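You operate a simulated robot arm through the tools that you are given. There is no shell and no other tool. Be economical: measure what you need, move in short steps, check, and stop when the job is done.

You are at the controls of a simulated robot arm. One attempt, no reset.

Task
Put the grey spool cap from the door end of the long bench on the cork tile.

The check looks at the end state, three seconds after you hand in, the way a careful person would. Anything else that was tipped, shoved, dropped, spilled or broken makes it a failure. A push-on lid holds only when it is set on centred and level and pressed home; a screw cap is set on level and turned clockwise until tight.

Robot
A 7-joint arm with a two-finger parallel gripper, fixed in place. Base frame: the origin is at the foot of the arm, x ahead of it, y to its left, z up; the work surface is at about z = 0.76. Readings come in m, degrees, newtons and seconds.
With the tool pointing down near the work surface it reaches from about 0.3 to 0.7 m from the base axis. Its first joint turns from -66.0 to 66.0 degrees. Payload 1.57 kg.
Tool frame: the origin (TCP) lies between the finger pads and is the grasp point; the fingertips stand 0.03 m ahead of it; z points along the fingers, y is the line along which they close. Largest opening 0.11 m; finger width 0.024, thickness 0.012; the body of the gripper, 0.048 by 0.112 m, starts 0.078 m behind the TCP.
Orientation is that of the tool frame in the base frame, as a unit quaternion [x, y, z, w]. With the fingers straight down and closing along the base's y, the tool's x points along the base's -x, its y along +y and its z along -z.

Tools
- The arm moves only by the tool drive_tool. Its argument "motion" is a list of rows, each a list of 3 entries, a list of its own where there are three numbers: the opening, from 0 (shut) to 1 (fully open), then the shift along the tool's x, y, z in units of 20 mm (1.0 is 20 mm), then the turn, a rotation vector about the tool's x, y, z in units of 8 degrees (1.0 is 8 degrees). In form: [[jaw, [dx, dy, dz], [rx, ry, rz]], ...]. A call has 1 to 10 rows; each row shifts and turns the commanded pose from where the row before left it, along the tool's axes as they then stand. A call with a number of a shift or a turn outside -1 to 1 is refused whole. Each row takes 0.2 s and may step no farther than 0.05 m and 8.6 degrees from the row before; otherwise, or with a gripper value out of range, the whole call is refused. Where a pose cannot be reached the arm comes as near as it can. A force on the tool above 40 N (or 10 N above the force at the start of the call, whichever is more), or a blocked arm, ends the call early, and 0.2 s more pass. The fingers move at their own pace (about 0.108 m/s each) and stop on an object; they squeeze with about 33 N. The grip force told is the motor's: it shows also when the fingers shut on nothing. Time passes only in rows, and 0.2 s behind the last, so rows that do not move let the fingers close. It gives the time, the measured TCP pose, the force on the tool (base axes), the opening and the grip force at its end, in the units of the frame above (readings bear some noise).
- Cameras (640 x 400 px; columns grow to the right, rows downward): "scene" is fixed at [0.1498, -0.3891, 1.3916]; the picture's right is [0.87, -0.48, 0.00], its down [-0.33, -0.60, -0.73] and it looks along [0.35, 0.64, -0.68] (base axes); focal length 346 px, centre (320, 200). "wrist" rides on the gripper at [-0.036, 0, -0.08] in the tool frame; the picture's right is [0.00, -1.00, 0.00], its down [0.97, 0.00, -0.24] and it looks along [0.24, 0.00, 0.97] (tool axes); focal length 218 px, centre (320, 200).
- capture(camera): a new picture of that camera. It takes no simulated time.
- measure_at(camera, pixels): for up to 12 pixels [column, row] of the newest picture of that camera ("zoom" is the newest enlarged one), the place [x, y, z] in the base frame of the surface seen there, good to about 0.002 m. It takes no simulated time.
- enlarge(camera, box): a new picture of the part [left, top, right, bottom] of that camera's present view, enlarged. It takes no simulated time.
- job_done(): hands the job in; it is judged then, once.

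Go step by step. Measure first, check grasps and placings, and put right what went wrong. The budget is 60 turns and 26 pictures, counting those below and the enlarged ones. Unless the task says otherwise, let go and move clear before handing in, and close with one line.

The tools are called after "Request:" as a command line: name --argument value ..., lists and objects as JSON in quotes. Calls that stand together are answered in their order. drive_tool: Moves the arm, as the interface text tells. Its arguments: {"type":"object","properties":{"motion":{"type":"array"}},"required":["motion"]} The other tools are called the same way: capture (camera) takes a picture; measure_at (camera, pixels) gives the place of the surface under pixels of a picture; enlarge (camera, box) takes an enlarged picture of a part of a camera's view; job_done () hands the job in.

At the start:

```text
clock: 0.0
tcp_pos: [0.4174, 0.0077, 0.963]
ee_rot: [0.0, 1.0, 0.0, 0.0]
ft_force: [0.5, 0.3, 0.3]
gripper_width: 0.1102
finger_force: 0.1
```

scene: 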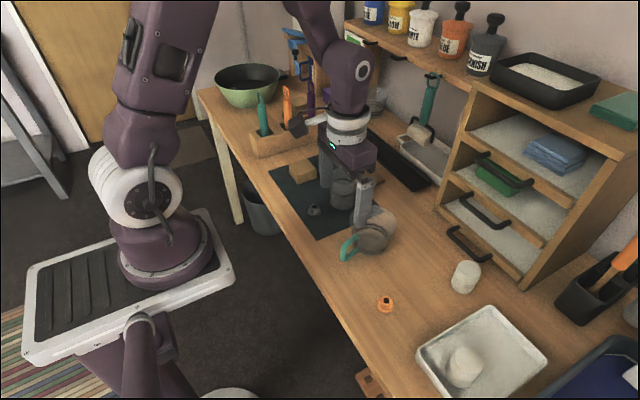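
wrist: 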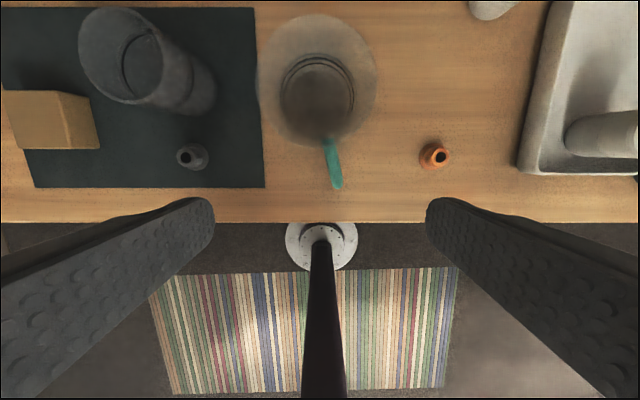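

The scene shows a small grey cap-like part at (314,209) and an orange one at (386,304); I can't tell the cork tile yet. I'll enlarge both halves of the bench.

Request:
enlarge --camera "scene" --box '[200, 60, 440, 270]'

Request:
enlarge --camera "scene" --box '[340, 220, 640, 400]'

```text
1.90 times, centred on (320, 165) of scene
```

zoom: 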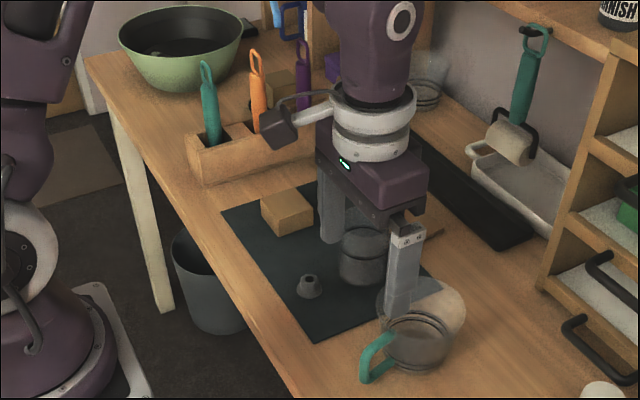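

```text
2.13 times, centred on (490, 310) of scene
```

zoom: 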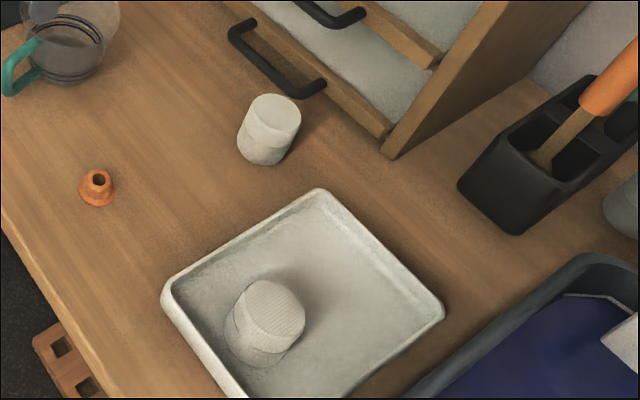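

The grey cap sits on the dark mat; no clear cork tile, except the tan block at (302,170) and something tan behind the rack. I'll measure these from the scene.

Request:
capture --camera "scene"

Request:
measure_at --camera "scene" --pixels '[[314, 206], [314, 213], [302, 167], [292, 173], [305, 182], [308, 95], [343, 190], [275, 145], [245, 80], [230, 120], [370, 240], [386, 302]]'

Request:
enlarge --camera "wrist" --box '[0, 0, 320, 200]'

```text
21 pictures are left
```

scene: 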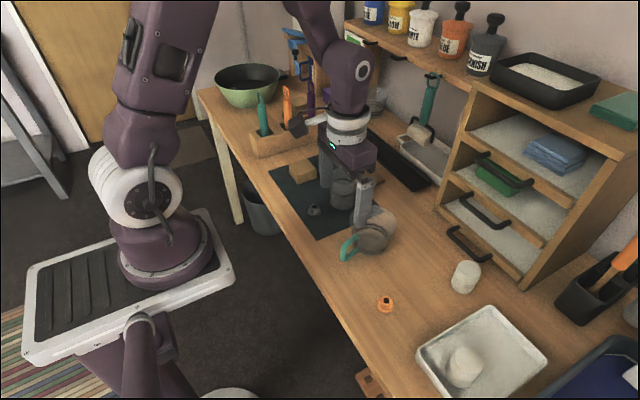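

```text
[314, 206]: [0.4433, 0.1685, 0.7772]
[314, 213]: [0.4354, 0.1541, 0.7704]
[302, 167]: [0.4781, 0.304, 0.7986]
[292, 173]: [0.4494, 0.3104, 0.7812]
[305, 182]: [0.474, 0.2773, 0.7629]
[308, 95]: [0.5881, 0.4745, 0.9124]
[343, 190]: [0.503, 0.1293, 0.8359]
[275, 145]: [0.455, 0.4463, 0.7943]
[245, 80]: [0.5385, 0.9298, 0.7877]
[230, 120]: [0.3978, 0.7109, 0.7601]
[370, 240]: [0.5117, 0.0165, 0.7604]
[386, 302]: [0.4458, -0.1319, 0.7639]
```

```text
2.00 times, centred on (160, 100) of wrist
```

zoom: 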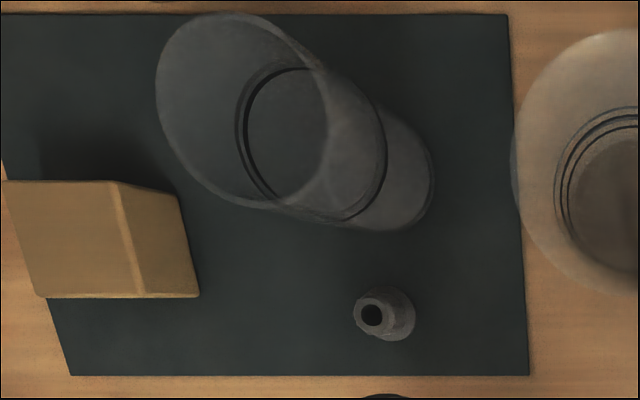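

No tile in view yet: the arm hides part of the bench, and the right side lies outside the views. I'll raise the hand and tilt it forward to look with the wrist camera.

Request:
drive_tool --motion '[[1, [0, 0, -1], [0, 0, 0]], [1, [0, 0, -1], [0, 0, 0]], [1, [0, 0, -1], [0, 0, 0]], [1, [0, 0, -1], [0, 0, 0]], [1, [0, 0, -1], [0, -1, 0]], [1, [0, 0, -1], [0, -1, 0]], [1, [0, 0, 0], [0, -1, 0]], [1, [0, 0, 0], [0, -1, 0]]]'

Request:
capture --camera "wrist"

Request:
capture --camera "scene"

```text
clock: 1.8
tcp_pos: [0.414, 0.0096, 1.085]
ee_rot: [0.0, 0.967, 0.007, 0.253]
ft_force: [-0.3, 0.3, 1.0]
gripper_width: 0.1101
finger_force: 0.1
out of reach, approached as far as the arm can: row 8
```

```text
19 pictures are left
```

wrist: 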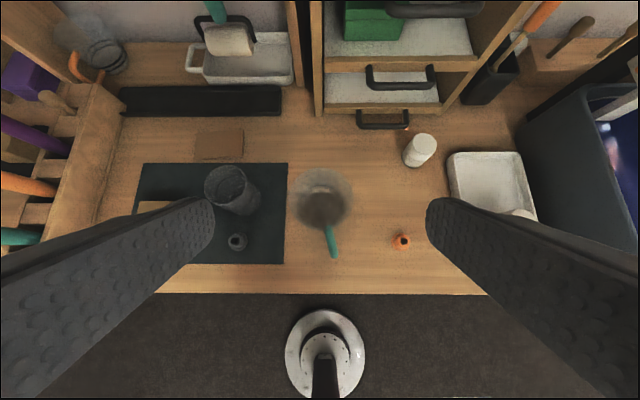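

```text
18 pictures are left
```

scene: 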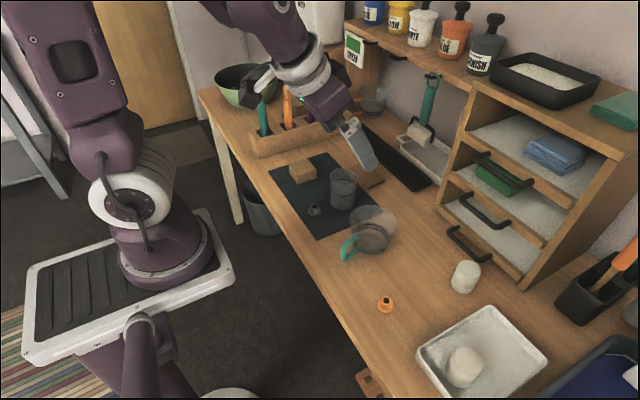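

The brown cork tile is at wrist (219,145), behind the grey cup; the only grey cap is at (237,241). I'll measure both plus neighbours.

Request:
enlarge --camera "wrist" --box '[120, 110, 300, 270]'

Request:
measure_at --camera "wrist" --pixels '[[198, 133], [242, 132], [243, 158], [197, 158], [219, 145], [237, 240], [207, 182], [247, 178], [239, 209], [225, 170], [200, 107], [262, 195]]'

Request:
measure_at --camera "scene" --pixels '[[314, 207], [314, 213], [344, 172], [344, 180], [330, 177], [356, 177], [343, 205], [370, 178]]'

```text
2.50 times, centred on (210, 190) of wrist
```

zoom: 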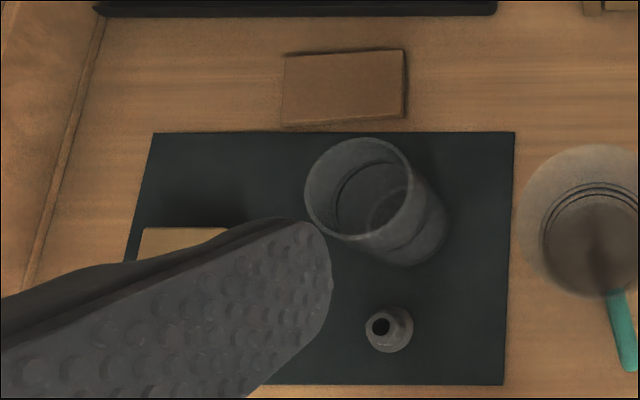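

```text
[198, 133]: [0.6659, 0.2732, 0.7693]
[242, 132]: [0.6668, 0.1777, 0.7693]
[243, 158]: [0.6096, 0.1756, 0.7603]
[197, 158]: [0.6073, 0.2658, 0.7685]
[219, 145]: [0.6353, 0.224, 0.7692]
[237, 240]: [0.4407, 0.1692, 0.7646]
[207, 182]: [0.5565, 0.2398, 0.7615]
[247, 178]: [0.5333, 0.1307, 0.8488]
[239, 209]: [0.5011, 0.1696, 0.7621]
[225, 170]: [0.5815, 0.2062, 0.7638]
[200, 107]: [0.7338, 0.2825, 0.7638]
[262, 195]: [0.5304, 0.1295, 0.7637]
```

```text
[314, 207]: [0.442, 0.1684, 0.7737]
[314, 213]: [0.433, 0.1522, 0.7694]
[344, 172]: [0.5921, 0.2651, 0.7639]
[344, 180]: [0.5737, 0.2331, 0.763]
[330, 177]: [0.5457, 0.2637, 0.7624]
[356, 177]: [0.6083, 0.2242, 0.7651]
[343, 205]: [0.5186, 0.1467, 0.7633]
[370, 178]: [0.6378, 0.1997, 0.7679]
```

The tile top is at z 0.769, centre about (0.638, 0.223); the cap is near (0.44, 0.163), and the glass cup's nearest edge is at x≈0.487. I'll level the tool and move over the cap.

Request:
drive_tool --motion '[[1, [0, 1, 0], [0, 1, 0]], [1, [0, 1, 0], [0, 1, 0]], [1, [0, 1, 0], [0, 1, 0]], [1, [0, 1, 0], [0, 0.67, 0]], [1, [0, 1, 0], [0, 0, 0]], [1, [0, 1, 0], [0, 0, 0]], [1, [-0.5, 1, 0], [0, 0, 0]], [1, [-0.5, 0.6, 0], [0, 0, 0]], [1, [0, 0, 1], [0, 0, 0]], [1, [0, 0, 1], [0, 0, 0]]]'

```text
clock: 4.0
tcp_pos: [0.4349, 0.1597, 1.0458]
ee_rot: [-0.002, 1.0, 0.007, -0.002]
ft_force: [0.7, 1.0, 0.3]
gripper_width: 0.1102
finger_force: 0.0
```

The tool is level above the cap at z 1.046. I'll lower it to about 0.92 and look.

Request:
drive_tool --motion '[[1, [0, 0, 1], [0, 0, 0]], [1, [0, 0, 1], [0, 0, 0]], [1, [0, 0, 1], [0, 0, 0]], [1, [0, 0, 1], [0, 0, 0]], [1, [0, 0, 1], [0, 0, 0]], [1, [0, 0, 1], [0, 0, 0]]]'

Request:
enlarge --camera "wrist" --box '[220, 60, 420, 185]'

Request:
capture --camera "wrist"

```text
clock: 5.4
tcp_pos: [0.4323, 0.1609, 0.9243]
ee_rot: [-0.001, 1.0, 0.007, 0.0]
ft_force: [-0.2, -0.6, 0.2]
gripper_width: 0.1099
finger_force: 0.1
```

```text
3.20 times, centred on (320, 122) of wrist
```

zoom: 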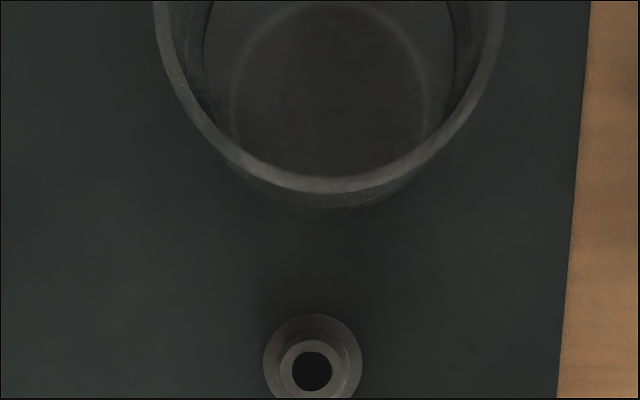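

```text
15 pictures are left
```

wrist: 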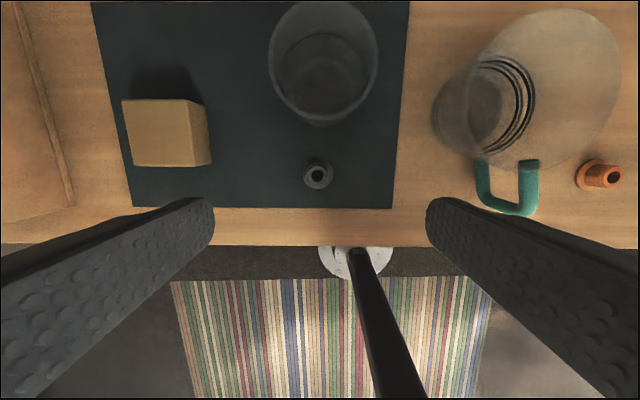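

Request:
enlarge --camera "wrist" --box '[270, 145, 366, 205]'

Request:
measure_at --camera "zoom" --pixels '[[320, 275], [250, 215], [385, 215], [320, 120], [320, 160], [275, 215], [360, 215], [320, 250], [215, 200], [425, 200], [320, 90]]'

```text
6.67 times, centred on (318, 175) of wrist
```

zoom: 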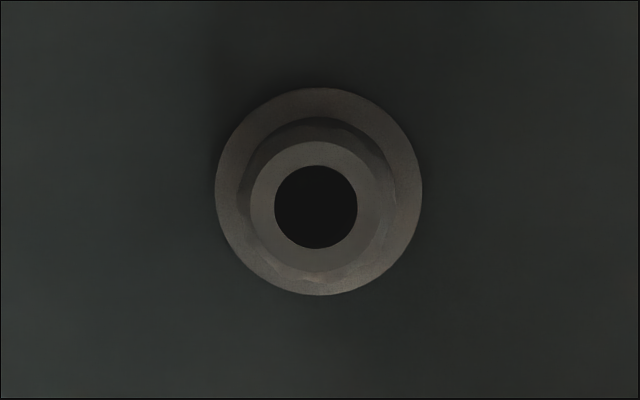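

```text
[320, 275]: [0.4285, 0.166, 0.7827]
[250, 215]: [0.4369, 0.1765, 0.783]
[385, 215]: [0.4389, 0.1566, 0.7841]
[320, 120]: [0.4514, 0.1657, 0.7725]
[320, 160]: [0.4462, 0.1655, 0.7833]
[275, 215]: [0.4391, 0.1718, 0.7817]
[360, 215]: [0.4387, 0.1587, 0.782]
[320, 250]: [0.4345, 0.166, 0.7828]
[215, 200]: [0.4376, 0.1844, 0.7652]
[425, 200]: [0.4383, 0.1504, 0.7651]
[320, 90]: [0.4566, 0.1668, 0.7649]
```

The cap is centred at about (0.4395, 0.166), flange ⌀≈34 mm, top z 0.783. I'll check its side profile from the scene camera.

Request:
enlarge --camera "scene" --box '[294, 195, 334, 220]'

Request:
measure_at --camera "zoom" --pixels '[[320, 320], [320, 290], [320, 260], [320, 230], [320, 200], [320, 180], [320, 150], [320, 345], [230, 260], [410, 260], [270, 200], [370, 200]]'

```text
16.00 times, centred on (314, 208) of scene
```

zoom: 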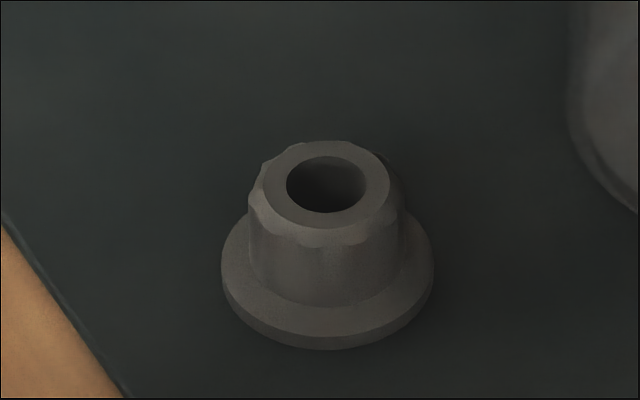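

```text
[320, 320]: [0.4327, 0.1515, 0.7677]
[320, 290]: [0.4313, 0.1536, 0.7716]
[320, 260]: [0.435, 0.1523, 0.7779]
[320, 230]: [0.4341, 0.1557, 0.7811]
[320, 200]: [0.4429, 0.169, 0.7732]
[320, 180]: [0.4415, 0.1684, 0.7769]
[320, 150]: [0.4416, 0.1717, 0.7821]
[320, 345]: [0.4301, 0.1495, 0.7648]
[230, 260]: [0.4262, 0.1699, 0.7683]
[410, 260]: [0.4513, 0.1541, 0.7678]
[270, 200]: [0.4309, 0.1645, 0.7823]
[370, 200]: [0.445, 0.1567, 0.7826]
```

The neck is a cylinder of ⌀≈24 mm from z 0.768 to 0.780, so I'll grip it with the fingertips at about z 0.771 (TCP 0.801). I'll centre, part-close the jaw and descend most of the way.

Request:
drive_tool --motion '[[0.6, [-0.36, 0.3, 0], [0, 0, 0]], [0.6, [0, 0, 1], [0, 0, 0]], [0.6, [0, 0, 1], [0, 0, 0]], [0.6, [0, 0, 1], [0, 0, 0]], [0.6, [0, 0, 1], [0, 0, 0]], [0.6, [0, 0, 1], [0, 0, 0]], [0.6, [0, 0, 0], [0, 0, 0]]]'

```text
clock: 7.0
tcp_pos: [0.4417, 0.1696, 0.8229]
ee_rot: [-0.001, 1.0, 0.007, -0.001]
ft_force: [-0.8, 0.2, 0.6]
gripper_width: 0.066
finger_force: 0.0
```

TCP is about 2 mm past in x and y; I'll correct and go down to 0.801.

Request:
drive_tool --motion '[[0.6, [0.1, -0.12, 0.5], [0, 0, 0]], [0.6, [0, 0, 0.58], [0, 0, 0]], [0.6, [0, 0, 0], [0, 0, 0]]]'

Request:
enlarge --camera "scene" --box '[274, 170, 354, 220]'

```text
clock: 7.8
tcp_pos: [0.4386, 0.1674, 0.8032]
ee_rot: [-0.001, 1.0, 0.006, -0.001]
ft_force: [0.5, 0.1, 0.5]
gripper_width: 0.066
finger_force: 0.0
```

```text
8.00 times, centred on (314, 195) of scene
```

zoom: 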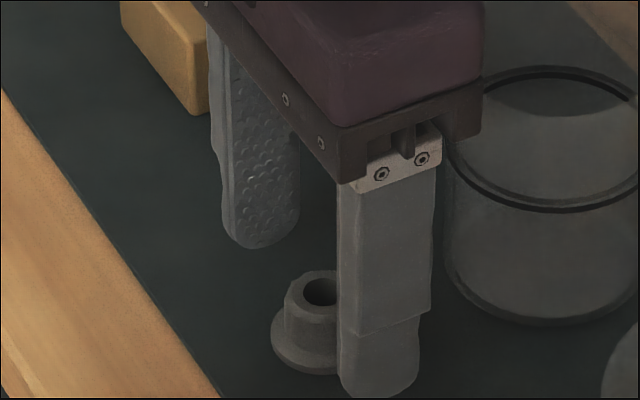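

The fingers straddle the cap and the cup is clear. I'll go down 2 mm more and close.

Request:
drive_tool --motion '[[0.6, [0, 0, 0.1], [0, 0, 0]], [0.3, [0, 0, 0], [0, 0, 0]], [0.1, [0, 0, 0], [0, 0, 0]], [0.1, [0, 0, 0], [0, 0, 0]], [0.1, [0, 0, 0], [0, 0, 0]]]'

```text
clock: 9.0
tcp_pos: [0.4399, 0.1658, 0.8017]
ee_rot: [-0.002, 1.0, 0.007, -0.001]
ft_force: [-0.1, -0.3, 0.5]
gripper_width: 0.0266
finger_force: 33.2
```

Width is 26.6 mm at 33 N, so the neck is held. I'll lift straight up and check.

Request:
drive_tool --motion '[[0.1, [0, 0, -0.5], [0, 0, 0]], [0.1, [0, 0, -1], [0, 0, 0]], [0.1, [0, 0, -1], [0, 0, 0]], [0.1, [0, 0, -1], [0, 0, 0]], [0.1, [0, 0, -1], [0, 0, 0]], [0.1, [0, 0, -1], [0, 0, 0]], [0.1, [0, 0, -1], [0, 0, 0]], [0.1, [0, 0, -1], [0, 0, 0]]]'

Request:
enlarge --camera "scene" --box '[254, 110, 414, 210]'

```text
clock: 10.8
tcp_pos: [0.4394, 0.1643, 0.9507]
ee_rot: [-0.002, 1.0, 0.006, -0.001]
ft_force: [1.2, 0.0, 0.6]
gripper_width: 0.0265
finger_force: 33.0
```

```text
4.00 times, centred on (334, 160) of scene
```

zoom: 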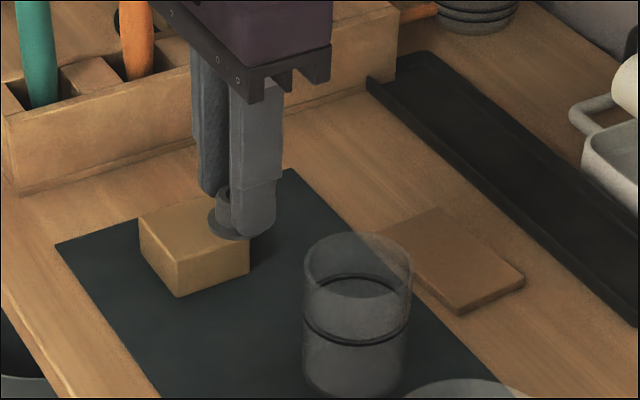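

The cap is held level and well above the cup rim. I'll carry it over the tile.

Request:
drive_tool --motion '[[0.1, [-1, 0.29, 0], [0, 0, 0]], [0.1, [-1, 0.29, 0], [0, 0, 0]], [0.1, [-1, 0.29, 0], [0, 0, 0]], [0.1, [-1, 0.29, 0], [0, 0, 0]], [0.1, [-1, 0.29, 0], [0, 0, 0]], [0.1, [-1, 0.29, 0], [0, 0, 0]], [0.1, [-1, 0.29, 0], [0, 0, 0]], [0.1, [-1, 0.29, 0], [0, 0, 0]], [0.1, [-1, 0.29, 0], [0, 0, 0]], [0.1, [-0.9, 0.29, 0], [0, 0, 0]]]'

Request:
capture --camera "wrist"

```text
clock: 13.0
tcp_pos: [0.6352, 0.224, 0.9532]
ee_rot: [-0.002, 1.0, 0.006, -0.002]
ft_force: [0.0, 0.7, -0.6]
gripper_width: 0.0261
finger_force: 33.0
```

```text
10 pictures are left
```

wrist: 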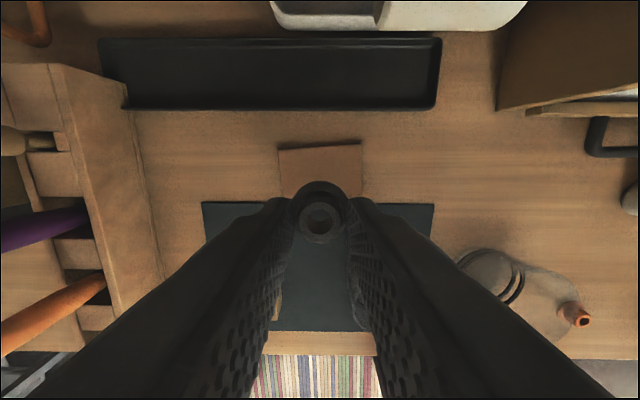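

Position is over the tile. I'll verify the tile's corners in this view, and descend to a little above it.

Request:
measure_at --camera "wrist" --pixels '[[281, 152], [358, 147], [285, 190], [358, 190], [320, 165], [150, 200], [130, 130]]'

Request:
drive_tool --motion '[[0.1, [-0.1, 0, 1], [0, 0, 0]], [0.1, [0, 0, 1], [0, 0, 0]], [0.1, [0, 0, 1], [0, 0, 0]], [0.1, [0, 0, 1], [0, 0, 0]], [0.1, [0, 0, 1], [0, 0, 0]], [0.1, [0, 0, 1], [0, 0, 0]], [0.1, [0, 0, 0.3], [0, 0, 0]], [0.1, [0, 0, 0], [0, 0, 0]]]'

Request:
enlarge --camera "scene" --box '[320, 140, 416, 200]'

```text
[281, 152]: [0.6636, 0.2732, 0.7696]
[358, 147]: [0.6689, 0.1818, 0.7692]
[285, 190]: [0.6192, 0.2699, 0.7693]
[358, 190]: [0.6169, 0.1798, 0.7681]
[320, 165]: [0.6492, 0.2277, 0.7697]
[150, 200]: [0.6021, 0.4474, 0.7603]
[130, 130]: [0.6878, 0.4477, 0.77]
```

```text
clock: 14.8
tcp_pos: [0.6381, 0.2261, 0.8273]
ee_rot: [-0.002, 1.0, 0.007, -0.001]
ft_force: [-0.1, -0.2, -0.3]
gripper_width: 0.0259
finger_force: 32.9
```

```text
6.67 times, centred on (368, 170) of scene
```

zoom: 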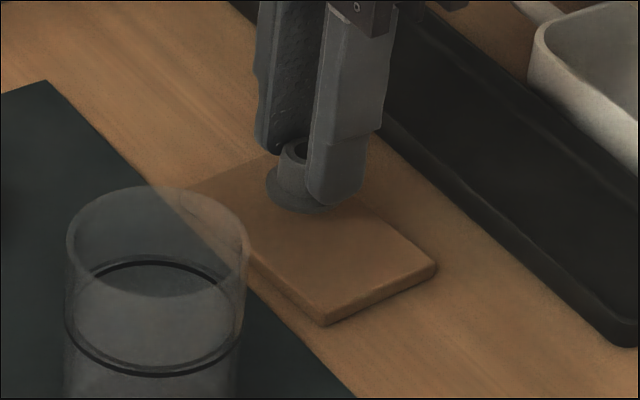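

The cap hangs centred about 18 mm above the tile. I'll lower to near contact in small steps.

Request:
drive_tool --motion '[[0.1, [0, 0, 0.4], [0, 0, 0]], [0.1, [0, 0, 0.4], [0, 0, 0]], [0.1, [0, 0, 0.08], [0, 0, 0]], [0.1, [0, 0, 0], [0, 0, 0]]]'

```text
clock: 15.8
tcp_pos: [0.6375, 0.2247, 0.8097]
ee_rot: [-0.001, 1.0, 0.006, -0.001]
ft_force: [0.3, -0.3, -0.6]
gripper_width: 0.0258
finger_force: 32.5
```

Request:
drive_tool --motion '[[0.1, [0, 0, 0.06], [0, 0, 0]], [0.1, [0, 0, 0], [0, 0, 0]]]'

Request:
enlarge --camera "scene" --box '[340, 150, 388, 180]'

```text
clock: 16.4
tcp_pos: [0.6384, 0.2261, 0.8076]
ee_rot: [-0.001, 1.0, 0.006, -0.001]
ft_force: [-2.6, -2.5, 11.2]
gripper_width: 0.0255
finger_force: 32.5
```

```text
13.33 times, centred on (364, 165) of scene
```

zoom: 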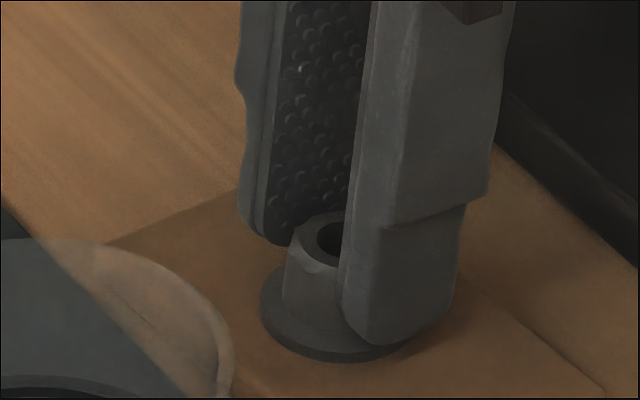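

The force of 11 N shows contact and the cap sits flat on the tile. I'll open partway and then lift straight up.

Request:
drive_tool --motion '[[0.1, [0, 0, -0.03], [0, 0, 0]], [0.4, [0, 0, 0], [0, 0, 0]], [0.55, [0, 0, 0], [0, 0, 0]], [0.55, [0, 0, -0.5], [0, 0, 0]], [0.55, [0, 0, -1], [0, 0, 0]], [0.55, [0, 0, -1], [0, 0, 0]], [0.55, [0, 0, -1], [0, 0, 0]], [0.55, [0, 0, -1], [0, 0, 0]], [0.55, [0, 0, -1], [0, 0, 0]], [0.55, [0, 0, -1], [0, 0, 0]]]'

Request:
capture --camera "scene"

Request:
enlarge --camera "scene" --box '[320, 140, 416, 200]'

```text
clock: 18.6
tcp_pos: [0.6397, 0.2249, 0.9373]
ee_rot: [-0.001, 1.0, 0.007, -0.001]
ft_force: [-0.4, -0.4, 0.2]
gripper_width: 0.0604
finger_force: 0.0
```

```text
7 pictures are left
```

scene: 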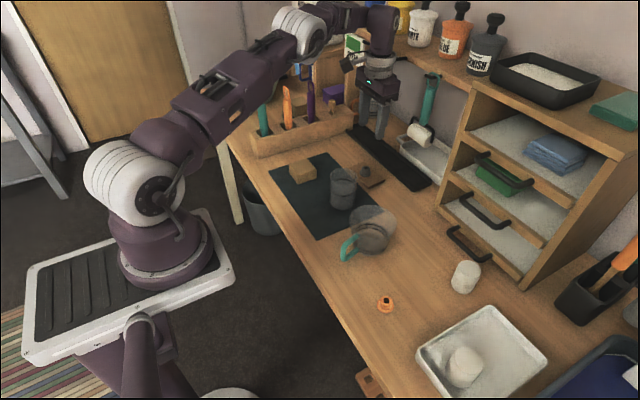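

```text
6.67 times, centred on (368, 170) of scene
```

zoom: 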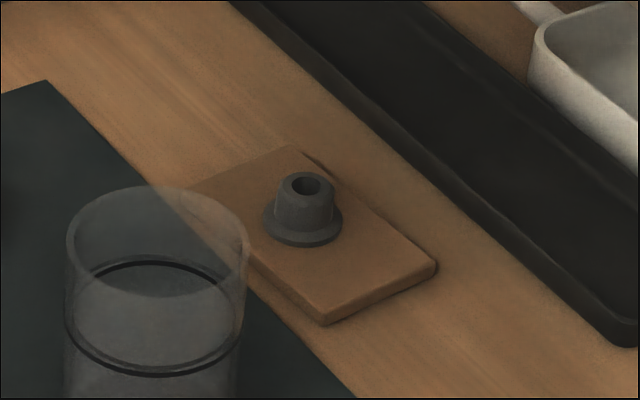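

The cap stands upright on the tile and nothing else moved. I'll check the far door end quickly for any other grey cap before handing in.

Request:
enlarge --camera "scene" --box '[200, 40, 400, 165]'

Request:
capture --camera "wrist"

```text
3.20 times, centred on (300, 102) of scene
```

zoom: 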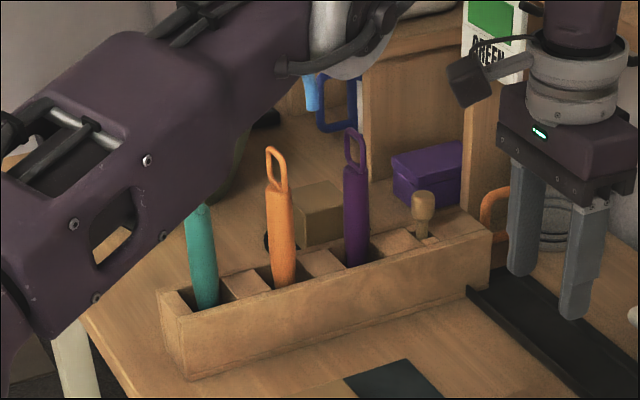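

```text
4 pictures are left
```

wrist: 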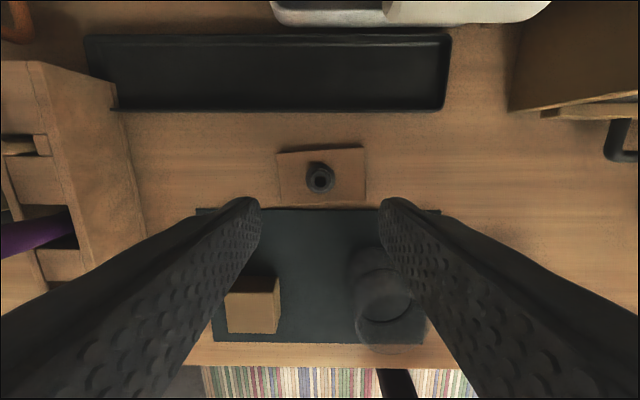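

There is a dark bit at zoom (268,240) behind the rack and another at (265,120); I'll measure them to be sure they aren't another grey cap.

Request:
measure_at --camera "zoom" --pixels '[[267, 238], [267, 246], [267, 232], [300, 230], [265, 120], [270, 112], [255, 260], [320, 190]]'

Request:
enlarge --camera "scene" --box '[264, 95, 312, 125]'

```text
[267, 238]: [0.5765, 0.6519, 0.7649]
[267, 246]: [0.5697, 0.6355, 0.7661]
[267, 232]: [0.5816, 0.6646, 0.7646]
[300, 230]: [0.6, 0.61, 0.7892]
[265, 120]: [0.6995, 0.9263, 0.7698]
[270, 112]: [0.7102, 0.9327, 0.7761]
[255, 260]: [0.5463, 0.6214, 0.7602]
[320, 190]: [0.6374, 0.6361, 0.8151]
```

```text
13.33 times, centred on (288, 110) of scene
```

zoom: 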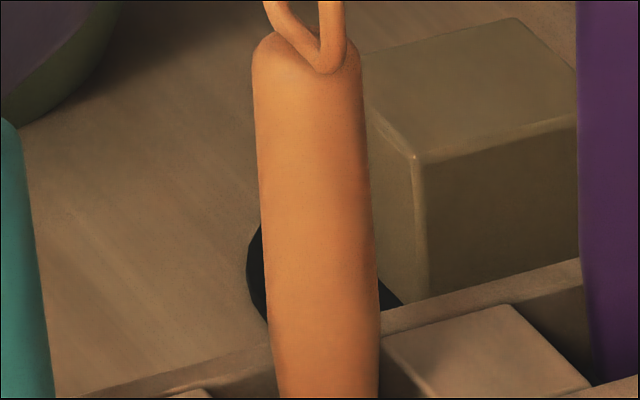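

The dark item behind the rack is a flat black disc about 0.86 m from the base, out of reach and not a grey spool cap. The grey cap stands on the tile, released, with the hand clear, so I'm handing in.

Request:
job_done

```text
The job is handed in.
```

The grey spool cap is standing upright near the centre of the cork tile, released, and I saw nothing else on the bench disturbed.
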